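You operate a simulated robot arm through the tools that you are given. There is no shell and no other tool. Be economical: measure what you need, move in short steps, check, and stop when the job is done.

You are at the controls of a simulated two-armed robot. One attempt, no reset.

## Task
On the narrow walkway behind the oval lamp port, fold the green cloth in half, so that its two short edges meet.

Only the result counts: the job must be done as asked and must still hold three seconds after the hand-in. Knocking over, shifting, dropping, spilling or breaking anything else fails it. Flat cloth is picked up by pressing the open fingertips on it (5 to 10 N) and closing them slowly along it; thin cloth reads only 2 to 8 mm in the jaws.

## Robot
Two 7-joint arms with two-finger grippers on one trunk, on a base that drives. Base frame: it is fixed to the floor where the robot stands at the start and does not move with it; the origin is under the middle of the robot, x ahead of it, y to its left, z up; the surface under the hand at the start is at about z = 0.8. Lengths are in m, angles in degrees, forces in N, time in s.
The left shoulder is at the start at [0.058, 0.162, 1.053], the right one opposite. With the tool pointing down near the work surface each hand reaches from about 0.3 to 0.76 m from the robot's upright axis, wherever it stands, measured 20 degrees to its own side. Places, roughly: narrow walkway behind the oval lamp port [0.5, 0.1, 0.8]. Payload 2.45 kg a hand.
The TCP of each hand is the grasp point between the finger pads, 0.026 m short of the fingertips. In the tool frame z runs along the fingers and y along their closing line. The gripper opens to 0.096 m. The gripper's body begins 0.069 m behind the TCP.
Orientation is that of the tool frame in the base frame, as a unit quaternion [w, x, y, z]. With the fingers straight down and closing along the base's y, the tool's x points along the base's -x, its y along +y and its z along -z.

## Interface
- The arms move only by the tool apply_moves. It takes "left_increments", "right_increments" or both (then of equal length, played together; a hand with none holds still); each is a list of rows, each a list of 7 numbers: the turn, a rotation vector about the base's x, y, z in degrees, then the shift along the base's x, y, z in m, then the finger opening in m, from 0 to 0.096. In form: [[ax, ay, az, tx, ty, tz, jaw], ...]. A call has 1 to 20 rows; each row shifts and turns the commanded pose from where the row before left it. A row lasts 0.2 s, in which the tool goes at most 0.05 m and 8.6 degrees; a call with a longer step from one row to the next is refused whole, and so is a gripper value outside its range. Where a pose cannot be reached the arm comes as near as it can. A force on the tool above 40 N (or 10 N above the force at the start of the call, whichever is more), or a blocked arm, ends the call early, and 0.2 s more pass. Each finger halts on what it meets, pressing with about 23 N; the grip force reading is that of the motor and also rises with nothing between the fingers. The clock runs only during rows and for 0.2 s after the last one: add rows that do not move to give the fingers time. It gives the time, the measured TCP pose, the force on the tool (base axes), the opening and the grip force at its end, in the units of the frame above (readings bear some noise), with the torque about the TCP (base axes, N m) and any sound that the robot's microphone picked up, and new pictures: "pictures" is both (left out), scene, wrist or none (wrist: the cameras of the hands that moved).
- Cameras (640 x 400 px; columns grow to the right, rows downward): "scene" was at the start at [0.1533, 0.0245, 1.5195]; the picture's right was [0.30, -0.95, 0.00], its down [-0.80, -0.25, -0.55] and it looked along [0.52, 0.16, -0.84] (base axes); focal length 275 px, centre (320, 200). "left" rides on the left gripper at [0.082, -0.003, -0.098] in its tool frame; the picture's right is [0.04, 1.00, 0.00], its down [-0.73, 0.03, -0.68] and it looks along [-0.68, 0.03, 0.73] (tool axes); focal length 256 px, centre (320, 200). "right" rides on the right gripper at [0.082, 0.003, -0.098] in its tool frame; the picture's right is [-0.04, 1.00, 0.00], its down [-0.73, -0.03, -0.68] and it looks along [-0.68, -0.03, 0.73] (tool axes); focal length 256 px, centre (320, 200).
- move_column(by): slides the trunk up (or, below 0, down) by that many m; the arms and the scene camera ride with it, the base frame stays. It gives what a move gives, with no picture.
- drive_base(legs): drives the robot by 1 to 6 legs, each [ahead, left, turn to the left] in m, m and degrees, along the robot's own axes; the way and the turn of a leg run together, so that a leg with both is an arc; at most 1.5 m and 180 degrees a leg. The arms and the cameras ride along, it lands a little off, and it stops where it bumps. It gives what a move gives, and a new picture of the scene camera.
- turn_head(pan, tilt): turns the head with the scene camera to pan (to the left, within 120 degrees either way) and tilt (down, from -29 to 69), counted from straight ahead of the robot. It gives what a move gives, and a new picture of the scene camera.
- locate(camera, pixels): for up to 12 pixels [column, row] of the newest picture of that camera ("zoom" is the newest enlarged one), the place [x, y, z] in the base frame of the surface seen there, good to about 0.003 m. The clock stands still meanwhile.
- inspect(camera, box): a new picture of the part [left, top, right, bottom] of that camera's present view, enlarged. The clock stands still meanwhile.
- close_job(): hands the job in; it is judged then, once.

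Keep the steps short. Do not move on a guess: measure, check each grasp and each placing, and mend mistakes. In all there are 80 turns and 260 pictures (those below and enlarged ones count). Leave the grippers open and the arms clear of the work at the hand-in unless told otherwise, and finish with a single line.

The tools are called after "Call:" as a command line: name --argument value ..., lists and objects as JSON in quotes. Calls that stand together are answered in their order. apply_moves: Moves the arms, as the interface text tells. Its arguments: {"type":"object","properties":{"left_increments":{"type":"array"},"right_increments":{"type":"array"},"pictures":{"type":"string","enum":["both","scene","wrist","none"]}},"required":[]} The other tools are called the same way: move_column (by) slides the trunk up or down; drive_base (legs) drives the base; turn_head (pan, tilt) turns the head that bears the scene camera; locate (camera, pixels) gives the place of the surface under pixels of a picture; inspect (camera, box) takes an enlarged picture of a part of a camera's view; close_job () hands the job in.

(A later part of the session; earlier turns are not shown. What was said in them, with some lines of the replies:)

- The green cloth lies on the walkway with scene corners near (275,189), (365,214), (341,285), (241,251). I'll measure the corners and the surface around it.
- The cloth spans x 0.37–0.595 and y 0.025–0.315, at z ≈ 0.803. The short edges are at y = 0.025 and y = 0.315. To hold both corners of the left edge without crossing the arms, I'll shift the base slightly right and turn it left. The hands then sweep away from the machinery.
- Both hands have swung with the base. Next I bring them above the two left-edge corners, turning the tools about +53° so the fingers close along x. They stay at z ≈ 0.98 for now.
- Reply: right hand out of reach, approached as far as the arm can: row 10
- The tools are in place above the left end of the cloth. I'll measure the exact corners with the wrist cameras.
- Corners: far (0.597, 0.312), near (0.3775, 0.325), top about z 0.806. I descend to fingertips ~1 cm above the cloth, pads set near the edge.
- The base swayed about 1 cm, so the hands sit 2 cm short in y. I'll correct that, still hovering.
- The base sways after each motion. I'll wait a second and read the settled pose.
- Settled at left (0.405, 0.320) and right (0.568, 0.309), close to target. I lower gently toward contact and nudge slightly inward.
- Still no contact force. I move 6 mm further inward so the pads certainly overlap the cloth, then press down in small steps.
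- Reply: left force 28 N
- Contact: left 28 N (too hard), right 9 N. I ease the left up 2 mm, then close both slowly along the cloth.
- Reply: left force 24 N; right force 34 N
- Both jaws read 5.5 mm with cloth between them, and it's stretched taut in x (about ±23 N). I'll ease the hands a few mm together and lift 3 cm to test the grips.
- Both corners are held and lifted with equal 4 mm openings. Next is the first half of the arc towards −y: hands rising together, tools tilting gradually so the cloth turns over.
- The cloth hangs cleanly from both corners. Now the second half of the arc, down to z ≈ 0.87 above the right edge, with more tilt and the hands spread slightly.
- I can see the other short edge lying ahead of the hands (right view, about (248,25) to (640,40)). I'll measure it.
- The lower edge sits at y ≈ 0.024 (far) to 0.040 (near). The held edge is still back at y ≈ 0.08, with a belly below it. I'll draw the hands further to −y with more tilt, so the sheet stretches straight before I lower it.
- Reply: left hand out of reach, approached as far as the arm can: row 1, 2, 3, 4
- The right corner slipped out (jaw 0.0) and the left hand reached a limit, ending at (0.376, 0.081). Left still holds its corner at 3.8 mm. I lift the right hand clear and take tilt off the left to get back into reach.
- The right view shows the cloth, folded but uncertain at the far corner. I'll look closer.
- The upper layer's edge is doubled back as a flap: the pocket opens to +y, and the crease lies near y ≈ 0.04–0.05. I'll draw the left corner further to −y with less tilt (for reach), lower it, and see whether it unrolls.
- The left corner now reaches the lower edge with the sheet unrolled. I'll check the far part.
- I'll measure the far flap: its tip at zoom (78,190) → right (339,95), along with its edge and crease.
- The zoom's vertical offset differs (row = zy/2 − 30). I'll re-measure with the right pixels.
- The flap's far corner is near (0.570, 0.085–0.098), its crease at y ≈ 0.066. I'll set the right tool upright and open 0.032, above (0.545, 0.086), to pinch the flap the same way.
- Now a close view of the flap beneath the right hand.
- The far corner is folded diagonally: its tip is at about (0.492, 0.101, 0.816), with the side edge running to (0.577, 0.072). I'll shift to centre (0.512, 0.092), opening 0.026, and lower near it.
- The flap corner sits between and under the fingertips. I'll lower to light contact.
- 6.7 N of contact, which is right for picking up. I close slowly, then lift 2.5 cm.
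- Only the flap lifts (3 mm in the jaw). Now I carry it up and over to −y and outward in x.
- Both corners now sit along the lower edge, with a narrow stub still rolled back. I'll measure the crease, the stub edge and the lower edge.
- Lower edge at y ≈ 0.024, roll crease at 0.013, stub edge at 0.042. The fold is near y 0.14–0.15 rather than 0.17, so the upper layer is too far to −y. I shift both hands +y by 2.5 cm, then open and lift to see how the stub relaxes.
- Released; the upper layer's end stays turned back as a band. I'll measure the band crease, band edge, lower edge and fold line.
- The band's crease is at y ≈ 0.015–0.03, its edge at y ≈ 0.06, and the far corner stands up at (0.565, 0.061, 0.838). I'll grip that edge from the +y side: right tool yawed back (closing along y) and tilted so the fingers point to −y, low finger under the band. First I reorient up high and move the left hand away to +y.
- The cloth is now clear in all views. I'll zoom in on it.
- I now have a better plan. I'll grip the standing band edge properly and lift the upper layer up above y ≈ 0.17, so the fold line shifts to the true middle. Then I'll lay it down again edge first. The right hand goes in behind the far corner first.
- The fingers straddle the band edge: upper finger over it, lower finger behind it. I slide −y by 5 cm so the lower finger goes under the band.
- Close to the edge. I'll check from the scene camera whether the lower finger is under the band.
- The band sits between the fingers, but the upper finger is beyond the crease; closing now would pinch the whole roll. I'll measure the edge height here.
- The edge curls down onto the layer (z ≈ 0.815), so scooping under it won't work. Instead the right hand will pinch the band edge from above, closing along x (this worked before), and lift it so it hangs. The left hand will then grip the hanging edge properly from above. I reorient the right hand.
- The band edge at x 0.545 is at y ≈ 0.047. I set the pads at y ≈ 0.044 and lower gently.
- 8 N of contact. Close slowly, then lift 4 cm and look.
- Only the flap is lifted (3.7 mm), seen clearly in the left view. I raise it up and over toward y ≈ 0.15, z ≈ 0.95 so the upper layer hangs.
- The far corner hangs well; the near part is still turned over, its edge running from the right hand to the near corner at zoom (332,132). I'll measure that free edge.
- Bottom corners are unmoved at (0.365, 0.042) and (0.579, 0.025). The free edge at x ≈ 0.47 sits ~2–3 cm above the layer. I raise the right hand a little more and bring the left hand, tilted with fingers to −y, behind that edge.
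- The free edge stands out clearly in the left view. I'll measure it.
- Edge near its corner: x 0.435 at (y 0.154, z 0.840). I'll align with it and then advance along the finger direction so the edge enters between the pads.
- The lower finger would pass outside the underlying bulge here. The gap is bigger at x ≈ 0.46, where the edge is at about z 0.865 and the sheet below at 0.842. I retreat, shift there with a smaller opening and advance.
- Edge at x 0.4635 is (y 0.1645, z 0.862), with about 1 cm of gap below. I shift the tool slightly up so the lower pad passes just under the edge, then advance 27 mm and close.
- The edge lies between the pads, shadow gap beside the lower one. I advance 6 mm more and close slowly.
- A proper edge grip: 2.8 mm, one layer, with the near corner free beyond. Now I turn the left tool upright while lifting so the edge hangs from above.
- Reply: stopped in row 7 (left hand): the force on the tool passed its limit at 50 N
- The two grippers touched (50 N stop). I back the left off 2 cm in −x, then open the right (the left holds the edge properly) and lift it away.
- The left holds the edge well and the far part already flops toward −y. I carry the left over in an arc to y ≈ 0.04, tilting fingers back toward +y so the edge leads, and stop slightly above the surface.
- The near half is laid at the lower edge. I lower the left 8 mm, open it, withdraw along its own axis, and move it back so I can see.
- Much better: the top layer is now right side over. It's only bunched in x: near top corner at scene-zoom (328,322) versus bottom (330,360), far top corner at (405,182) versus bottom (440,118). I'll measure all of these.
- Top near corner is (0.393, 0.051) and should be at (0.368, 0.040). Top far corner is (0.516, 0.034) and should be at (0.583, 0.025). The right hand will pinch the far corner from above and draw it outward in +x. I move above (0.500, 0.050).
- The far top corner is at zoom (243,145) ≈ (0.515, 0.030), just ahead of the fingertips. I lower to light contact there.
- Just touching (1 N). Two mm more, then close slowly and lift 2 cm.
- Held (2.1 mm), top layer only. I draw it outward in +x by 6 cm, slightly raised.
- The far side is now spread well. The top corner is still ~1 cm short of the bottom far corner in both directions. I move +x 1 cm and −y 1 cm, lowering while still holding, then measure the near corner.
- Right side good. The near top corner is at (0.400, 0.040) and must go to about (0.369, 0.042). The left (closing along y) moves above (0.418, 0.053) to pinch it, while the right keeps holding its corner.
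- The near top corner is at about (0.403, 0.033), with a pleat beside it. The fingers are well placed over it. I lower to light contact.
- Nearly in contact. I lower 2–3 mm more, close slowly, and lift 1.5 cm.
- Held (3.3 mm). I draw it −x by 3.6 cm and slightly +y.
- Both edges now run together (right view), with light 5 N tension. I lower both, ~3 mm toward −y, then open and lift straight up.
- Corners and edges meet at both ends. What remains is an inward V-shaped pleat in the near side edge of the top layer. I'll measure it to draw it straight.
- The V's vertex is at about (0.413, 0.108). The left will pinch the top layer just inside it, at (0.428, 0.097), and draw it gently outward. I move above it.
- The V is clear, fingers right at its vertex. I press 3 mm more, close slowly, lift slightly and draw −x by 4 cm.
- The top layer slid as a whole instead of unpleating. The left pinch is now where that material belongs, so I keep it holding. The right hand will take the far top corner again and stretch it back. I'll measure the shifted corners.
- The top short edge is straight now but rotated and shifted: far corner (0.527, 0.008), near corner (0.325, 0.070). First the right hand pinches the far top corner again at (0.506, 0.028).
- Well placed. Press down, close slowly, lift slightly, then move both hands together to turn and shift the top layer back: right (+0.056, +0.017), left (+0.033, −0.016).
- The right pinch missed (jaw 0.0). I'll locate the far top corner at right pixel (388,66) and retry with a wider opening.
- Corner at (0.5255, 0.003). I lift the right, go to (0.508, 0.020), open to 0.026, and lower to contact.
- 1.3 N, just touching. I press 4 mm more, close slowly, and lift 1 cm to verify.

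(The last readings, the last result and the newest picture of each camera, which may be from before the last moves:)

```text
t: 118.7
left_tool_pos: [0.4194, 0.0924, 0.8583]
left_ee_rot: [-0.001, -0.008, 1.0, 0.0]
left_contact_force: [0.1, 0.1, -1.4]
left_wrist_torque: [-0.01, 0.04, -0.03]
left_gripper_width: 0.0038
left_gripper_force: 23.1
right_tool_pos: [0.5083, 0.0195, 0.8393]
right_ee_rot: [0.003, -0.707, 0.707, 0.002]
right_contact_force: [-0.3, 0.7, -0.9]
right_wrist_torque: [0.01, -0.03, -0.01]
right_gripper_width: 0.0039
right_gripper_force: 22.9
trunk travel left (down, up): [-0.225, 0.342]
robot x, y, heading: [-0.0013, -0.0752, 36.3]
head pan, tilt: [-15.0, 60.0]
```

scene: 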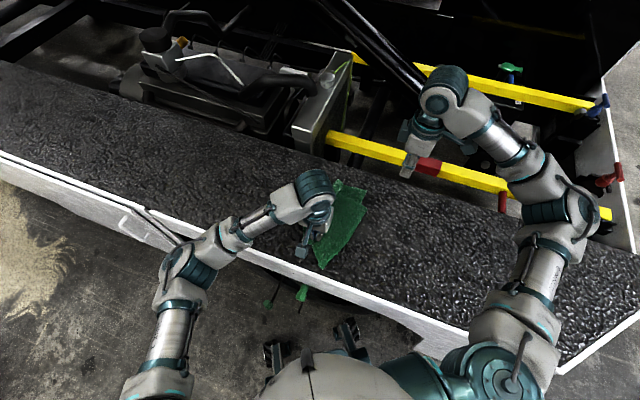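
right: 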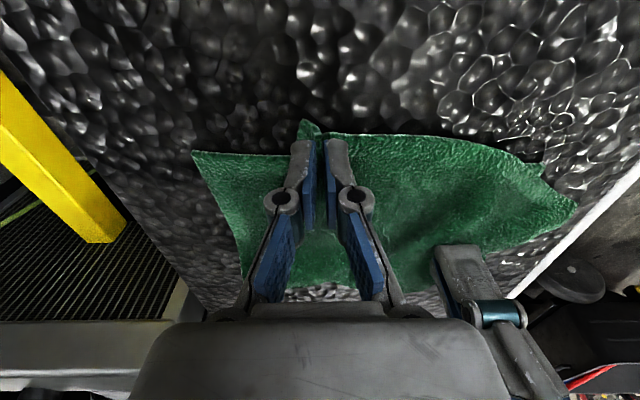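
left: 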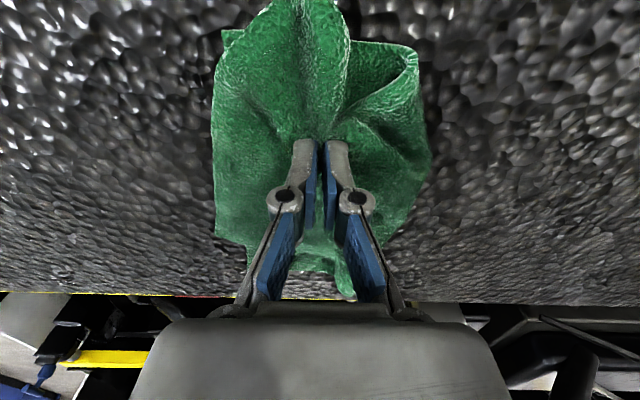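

Held (3.9 mm). I move the far corner (+0.056, +0.021), slightly raised, with the left still anchoring.

Call:
apply_moves --right_increments '[[0, 0, 0, 0.004, 0.001, 0.005, 0], [0, 0, 0, 0.008, 0.003, 0.003, 0], [0, 0, 0, 0.008, 0.003, 0, 0], [0, 0, 0, 0.008, 0.003, 0, 0], [0, 0, 0, 0.008, 0.003, 0, 0], [0, 0, 0, 0.008, 0.003, 0, 0], [0, 0, 0, 0.007, 0.003, 0, 0], [0, 0, 0, 0.005, 0.002, -0.003, 0], [0, 0, 0, 0, 0, 0, 0], [0, 0, 0, 0, 0, 0, 0]]' --pictures "wrist"

Call:
inspect --camera "left" --box '[120, 0, 520, 240]'

Call:
locate --camera "zoom" --pixels '[[170, 70], [245, 10], [345, 20], [360, 120], [465, 95], [350, 200]]'

```text
t: 120.9
left_tool_pos: [0.4198, 0.092, 0.8588]
left_ee_rot: [-0.001, -0.009, 1.0, 0.0]
left_contact_force: [0.5, -1.1, -0.2]
left_wrist_torque: [-0.03, -0.02, 0.01]
left_gripper_width: 0.0036
left_gripper_force: 21.9
right_tool_pos: [0.5643, 0.0407, 0.8426]
right_ee_rot: [0.004, -0.707, 0.707, 0.001]
right_contact_force: [0.0, 0.6, 0.5]
right_wrist_torque: [0.01, -0.03, 0.01]
right_gripper_width: 0.0041
right_gripper_force: 22.7
trunk travel left (down, up): [-0.225, 0.342]
robot x, y, heading: [-0.0051, -0.0741, 36.4]
head pan, tilt: [-15.0, 60.0]
```

right: 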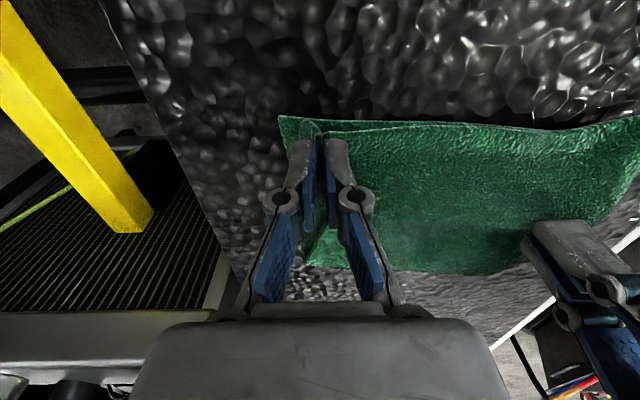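

```text
1.60 times, centred on (320, 120) of left
```

zoom: 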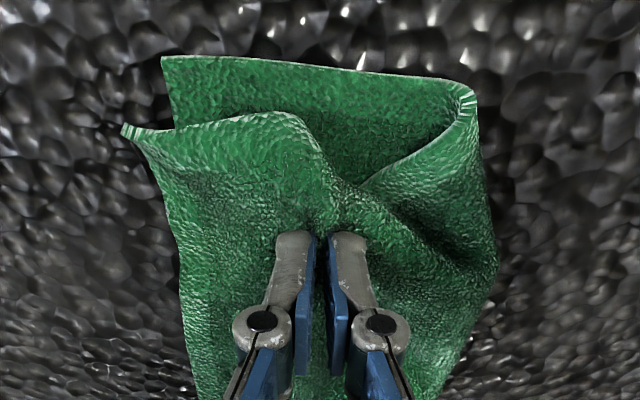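

```text
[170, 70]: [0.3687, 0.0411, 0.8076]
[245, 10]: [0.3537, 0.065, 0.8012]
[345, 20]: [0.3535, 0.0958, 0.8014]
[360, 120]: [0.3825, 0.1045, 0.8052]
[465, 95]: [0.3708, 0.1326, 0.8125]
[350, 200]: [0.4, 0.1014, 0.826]
```

The far corner is back in place. Now the near top corner, at left-zoom (128,132) → pixel (201,78). I'll measure it and the edge beside it before regripping with the left.

Call:
locate --camera "left" --pixels '[[201, 79], [210, 82], [230, 76], [260, 70], [295, 67], [312, 85], [225, 110], [225, 33], [340, 105]]'

Call:
locate --camera "right" --pixels '[[283, 118], [313, 130], [370, 127], [450, 124], [450, 130], [520, 128], [570, 132], [620, 122], [635, 118]]'

```text
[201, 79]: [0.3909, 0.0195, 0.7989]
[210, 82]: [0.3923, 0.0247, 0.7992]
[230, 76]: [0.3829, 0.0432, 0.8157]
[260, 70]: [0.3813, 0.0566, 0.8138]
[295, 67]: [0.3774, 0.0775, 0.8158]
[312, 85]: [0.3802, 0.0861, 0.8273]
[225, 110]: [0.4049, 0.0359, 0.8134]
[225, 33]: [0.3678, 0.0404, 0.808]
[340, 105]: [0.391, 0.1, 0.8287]
```

```text
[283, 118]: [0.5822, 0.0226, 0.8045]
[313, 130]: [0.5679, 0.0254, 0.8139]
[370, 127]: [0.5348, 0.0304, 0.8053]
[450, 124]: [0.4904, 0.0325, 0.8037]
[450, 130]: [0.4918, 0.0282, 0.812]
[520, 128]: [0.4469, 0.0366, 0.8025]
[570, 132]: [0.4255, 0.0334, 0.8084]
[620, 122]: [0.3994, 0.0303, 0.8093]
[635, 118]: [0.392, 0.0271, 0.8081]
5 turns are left
```

Near top corner is about (0.39, 0.022), bottom one (0.368, 0.041). With few turns left, I shift the left pinch (−0.019, +0.015) with the right anchoring (+0.005 x), then look.

Call:
apply_moves --left_increments '[[0, 0, 0, -0.004, 0.003, 0, 0], [0, 0, 0, -0.005, 0.004, 0, 0], [0, 0, 0, -0.005, 0.004, 0, 0], [0, 0, 0, -0.005, 0.004, 0, 0], [0, 0, 0, 0, 0, -0.006, 0], [0, 0, 0, 0, 0, -0.005, 0], [0, 0, 0, 0, 0, 0, 0], [0, 0, 0, 0, 0, 0, 0]]' --right_increments '[[0, 0, 0, 0.002, 0, 0, 0], [0, 0, 0, 0.003, 0, 0, 0], [0, 0, 0, 0, 0, 0, 0], [0, 0, 0, 0, 0, 0, 0], [0, 0, 0, 0, 0, -0.002, 0], [0, 0, 0, 0, 0, -0.002, 0], [0, 0, 0, 0, 0, 0, 0], [0, 0, 0, 0, 0, 0, 0]]' --pictures "wrist"

Call:
inspect --camera "left" --box '[120, 0, 520, 240]'

Call:
locate --camera "zoom" --pixels '[[170, 75], [130, 135], [150, 110], [170, 100], [140, 150], [190, 90], [150, 130]]'

```text
t: 122.7
left_tool_pos: [0.4014, 0.1075, 0.8464]
left_ee_rot: [0.001, -0.009, 1.0, 0.0]
left_contact_force: [18.4, -6.2, -0.4]
left_wrist_torque: [-0.18, -0.48, 0.05]
left_gripper_width: 0.0023
left_gripper_force: 22.4
right_tool_pos: [0.5704, 0.0436, 0.8386]
right_ee_rot: [-0.003, 0.708, -0.707, -0.003]
right_contact_force: [-18.5, 5.4, 0.6]
right_wrist_torque: [0.17, 0.47, 0.17]
right_gripper_width: 0.0041
right_gripper_force: 22.7
trunk travel left (down, up): [-0.225, 0.342]
robot x, y, heading: [-0.0037, -0.079, 36.4]
head pan, tilt: [-15.0, 60.0]
```

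right: 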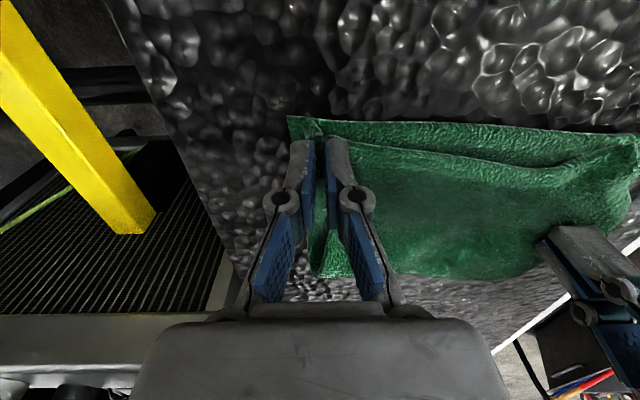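
left: 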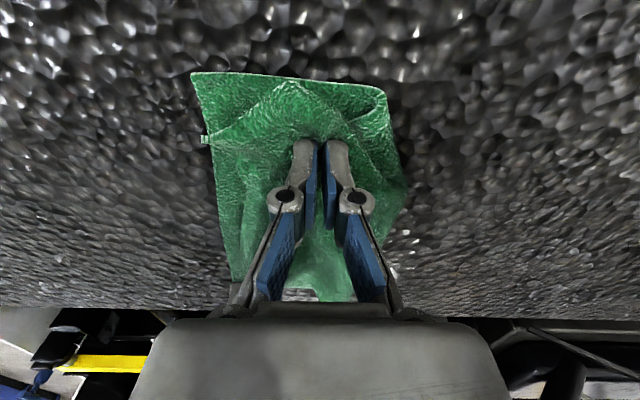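

```text
1.60 times, centred on (320, 120) of left
```

zoom: 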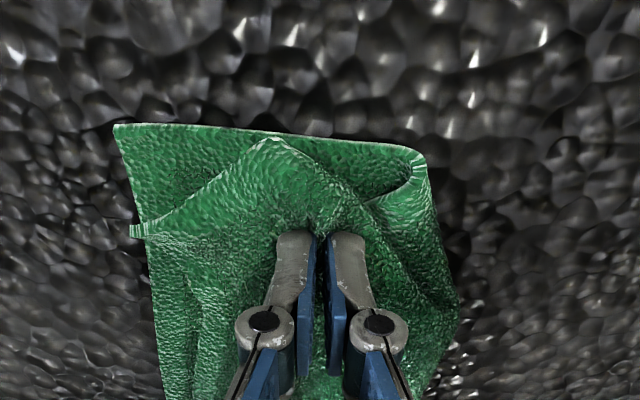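

```text
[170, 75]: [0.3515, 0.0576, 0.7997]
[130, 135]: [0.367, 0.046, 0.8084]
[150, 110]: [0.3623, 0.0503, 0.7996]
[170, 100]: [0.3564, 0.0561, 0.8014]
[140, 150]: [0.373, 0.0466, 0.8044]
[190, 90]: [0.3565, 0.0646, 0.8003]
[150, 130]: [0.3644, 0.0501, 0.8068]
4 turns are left
```

The sheet is taut (18 N) and the near top corner is at about (0.398, 0.041), so only x is off by 3 cm. The left releases here, re-pinches just inside that corner at (0.413, 0.063), pressing then closing slowly, while the right keeps holding.

Call:
apply_moves --left_increments '[[0, 0, 0, 0.004, 0, 0, 0], [0, 0, 0, 0, 0, 0, 0.022], [0, 0, 0, 0, 0, 0, 0.022], [0, 0, 0, 0, 0, 0.015, 0.022], [0, 0, 0, 0.004, -0.015, 0.015, 0.022], [0, 0, 0, 0.004, -0.015, 0, 0.022], [0, 0, 0, 0, -0.0145, 0, 0.022], [0, 0, 0, 0, 0, 0, 0.022], [0, 0, 0, 0, 0, 0, 0.022], [0, 0, 0, 0, 0, -0.015, 0.022], [0, 0, 0, 0, 0, -0.015, 0.022], [0, 0, 0, 0, 0, -0.007, 0.022], [0, 0, 0, 0, 0, -0.005, 0.022], [0, 0, 0, 0, 0, -0.0035, 0.022], [0, 0, 0, 0, 0, 0, 0.017], [0, 0, 0, 0, 0, 0, 0.012], [0, 0, 0, 0, 0, 0, 0.007], [0, 0, 0, 0, 0, 0, 0.002], [0, 0, 0, 0, 0, 0, 0], [0, 0, 0, 0, 0, 0, 0]]' --pictures "wrist"

Call:
inspect --camera "left" --box '[160, 20, 480, 220]'

Call:
inspect --camera "right" --box '[280, 80, 640, 300]'

```text
t: 126.9
left_tool_pos: [0.4155, 0.0634, 0.8321]
left_ee_rot: [0.0, -0.009, 1.0, 0.0]
left_contact_force: [2.0, 0.3, 5.6]
left_wrist_torque: [0.0, 0.0, -0.02]
left_gripper_width: 0.0035
left_gripper_force: 22.7
right_tool_pos: [0.5698, 0.0414, 0.8392]
right_ee_rot: [-0.004, 0.708, -0.707, -0.002]
right_contact_force: [-0.1, 0.9, 0.7]
right_wrist_torque: [-0.04, 0.0, 0.04]
right_gripper_width: 0.0038
right_gripper_force: 23.7
trunk travel left (down, up): [-0.225, 0.342]
robot x, y, heading: [-0.0053, -0.0728, 36.2]
head pan, tilt: [-15.0, 60.0]
```

left: 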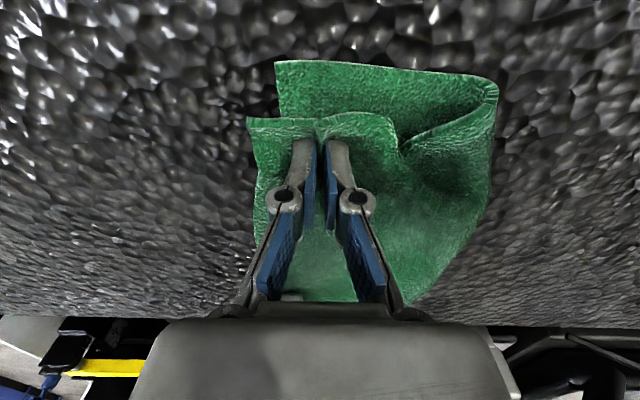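

```text
2.00 times, centred on (320, 120) of left
```

zoom: 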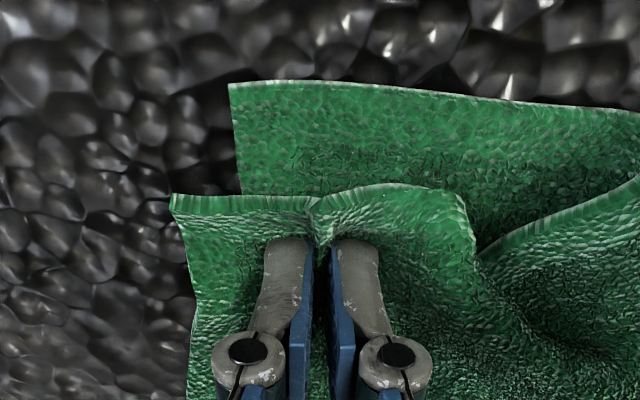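

```text
1.78 times, centred on (460, 190) of right
3 turns are left
```

zoom: 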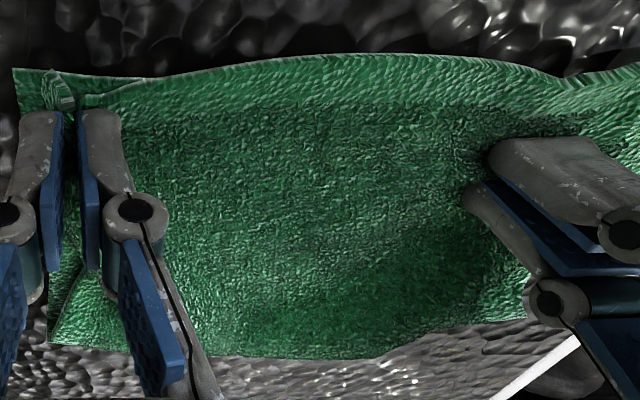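

Excellent grip near the corner. From the view I compute top near corner (0.390, 0.028) versus bottom (0.366, 0.042). So I move the left (−0.025, +0.013) and the right +0.007 in x, lower, open both, lift straight up and retreat.

Call:
apply_moves --left_increments '[[0, 0, 0, 0, 0, 0.006, 0], [0, 0, 0, -0.006, 0.003, 0.002, 0], [0, 0, 0, -0.006, 0.003, 0, 0], [0, 0, 0, -0.006, 0.003, 0, 0], [0, 0, 0, -0.006, 0.003, 0, 0], [0, 0, 0, -0.001, 0.001, -0.003, 0], [0, 0, 0, 0, 0, -0.003, 0], [0, 0, 0, 0, 0, 0, 0], [0, 0, 0, 0, 0, 0, 0.01], [0, 0, 0, 0, 0, 0, 0.022], [0, 0, 0, 0, 0, 0, 0.022], [0, 0, 0, 0, 0, 0.012, 0.022], [0, 0, 0, 0, 0, 0.03, 0.022], [0, 0, 0, 0, 0, 0.035, 0.022], [0, 0, 0, 0, 0, 0.035, 0.022], [0, 0, 0, 0, 0.04, 0, 0.022], [0, 0, 0, 0, 0.045, 0, 0.022], [0, 0, 0, 0, 0.045, 0, 0.022], [0, 0, 0, 0, 0.045, 0, 0.022], [0, 0, 0, 0, 0, 0, 0.022]]' --right_increments '[[0, 0, 0, 0, 0, 0, 0], [0, 0, 0, 0.002, 0, 0, 0], [0, 0, 0, 0.002, -0.001, 0, 0], [0, 0, 0, 0.003, -0.001, 0, 0], [0, 0, 0, 0, 0, 0, 0], [0, 0, 0, 0, 0, -0.002, 0], [0, 0, 0, 0, 0, -0.002, 0], [0, 0, 0, 0, 0, 0, 0], [0, 0, 0, 0, 0, 0, 0.01], [0, 0, 0, 0, 0, 0, 0.022], [0, 0, 0, 0, 0, 0, 0.022], [0, 0, 0, 0, 0, 0.012, 0.022], [0, 0, 0, 0, 0, 0.03, 0.022], [0, 0, 0, 0, 0, 0.035, 0.022], [0, 0, 0, 0, 0, 0.035, 0.022], [0, 0, 0, 0, -0.03, 0.02, 0.022], [0, 0, 0, 0, -0.03, 0.02, 0.022], [0, 0, 0, 0, -0.03, 0, 0.022], [0, 0, 0, 0, 0, 0, 0.022], [0, 0, 0, 0, 0, 0, 0.022]]'

Call:
inspect --camera "scene" --box '[280, 160, 392, 265]'

Call:
inspect --camera "right" --box '[260, 80, 580, 280]'

```text
t: 131.1
left_tool_pos: [0.3895, 0.2527, 0.9477]
left_ee_rot: [-0.001, -0.008, 1.0, 0.0]
left_contact_force: [-1.1, -0.5, 0.5]
left_wrist_torque: [0.01, -0.01, 0.0]
left_gripper_width: 0.022
left_gripper_force: 0.1
right_tool_pos: [0.5776, -0.0489, 0.9869]
right_ee_rot: [-0.005, 0.707, -0.707, -0.002]
right_contact_force: [0.2, -0.1, -0.3]
right_wrist_torque: [0.02, 0.02, 0.02]
right_gripper_width: 0.0221
right_gripper_force: 0.1
trunk travel left (down, up): [-0.225, 0.342]
robot x, y, heading: [-0.0025, -0.0765, 36.1]
head pan, tilt: [-15.0, 60.0]
```

scene: 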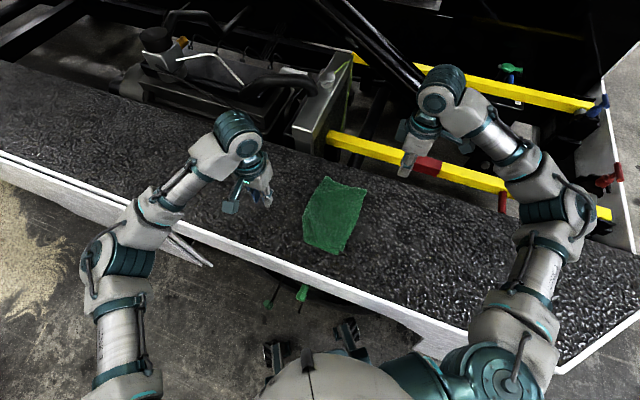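
right: 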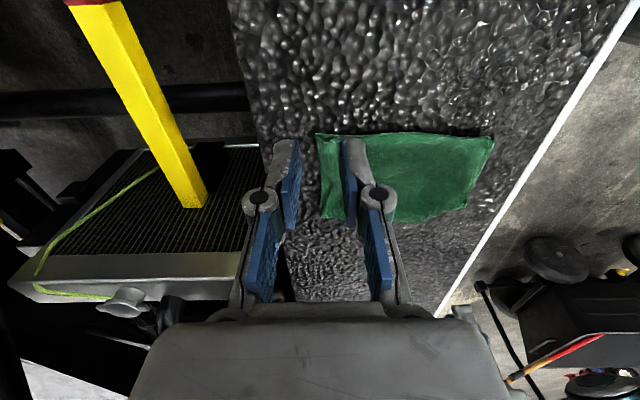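
left: 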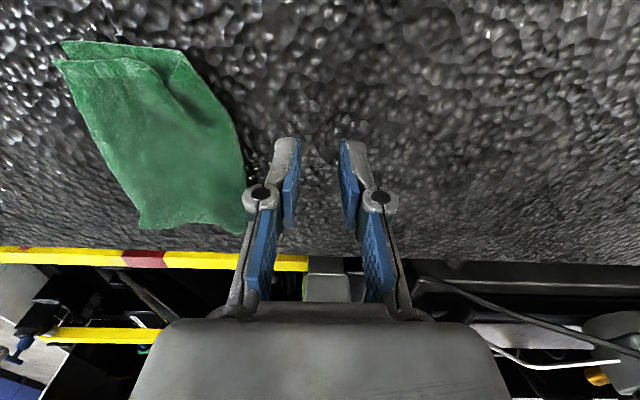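

```text
3.81 times, centred on (336, 212) of scene
```

zoom: 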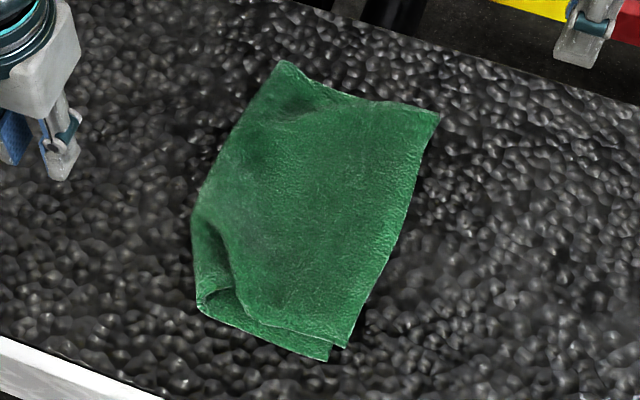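

```text
2.00 times, centred on (420, 180) of right
2 turns are left
```

zoom: 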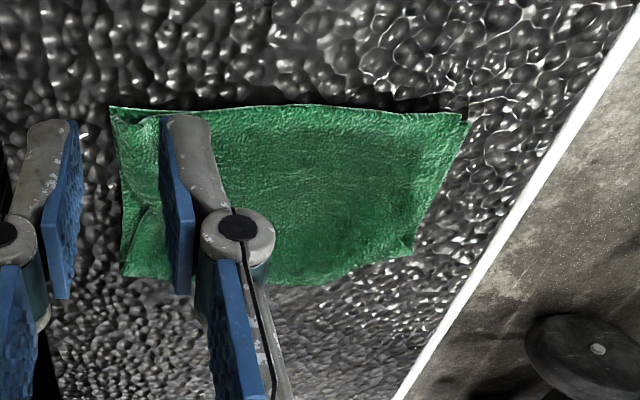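

The edges meet along their length: the far corners coincide and the near ones are within about 1 cm. The cloth lies flat and both hands are open and clear, so I hand in.

Call:
close_job

```text
The job is handed in.
```

The green cloth is folded in half on the walkway with its short edges together: the far corners coincide, the near ones are about 1 cm apart, and a small pleat remains at the near end of the fold.
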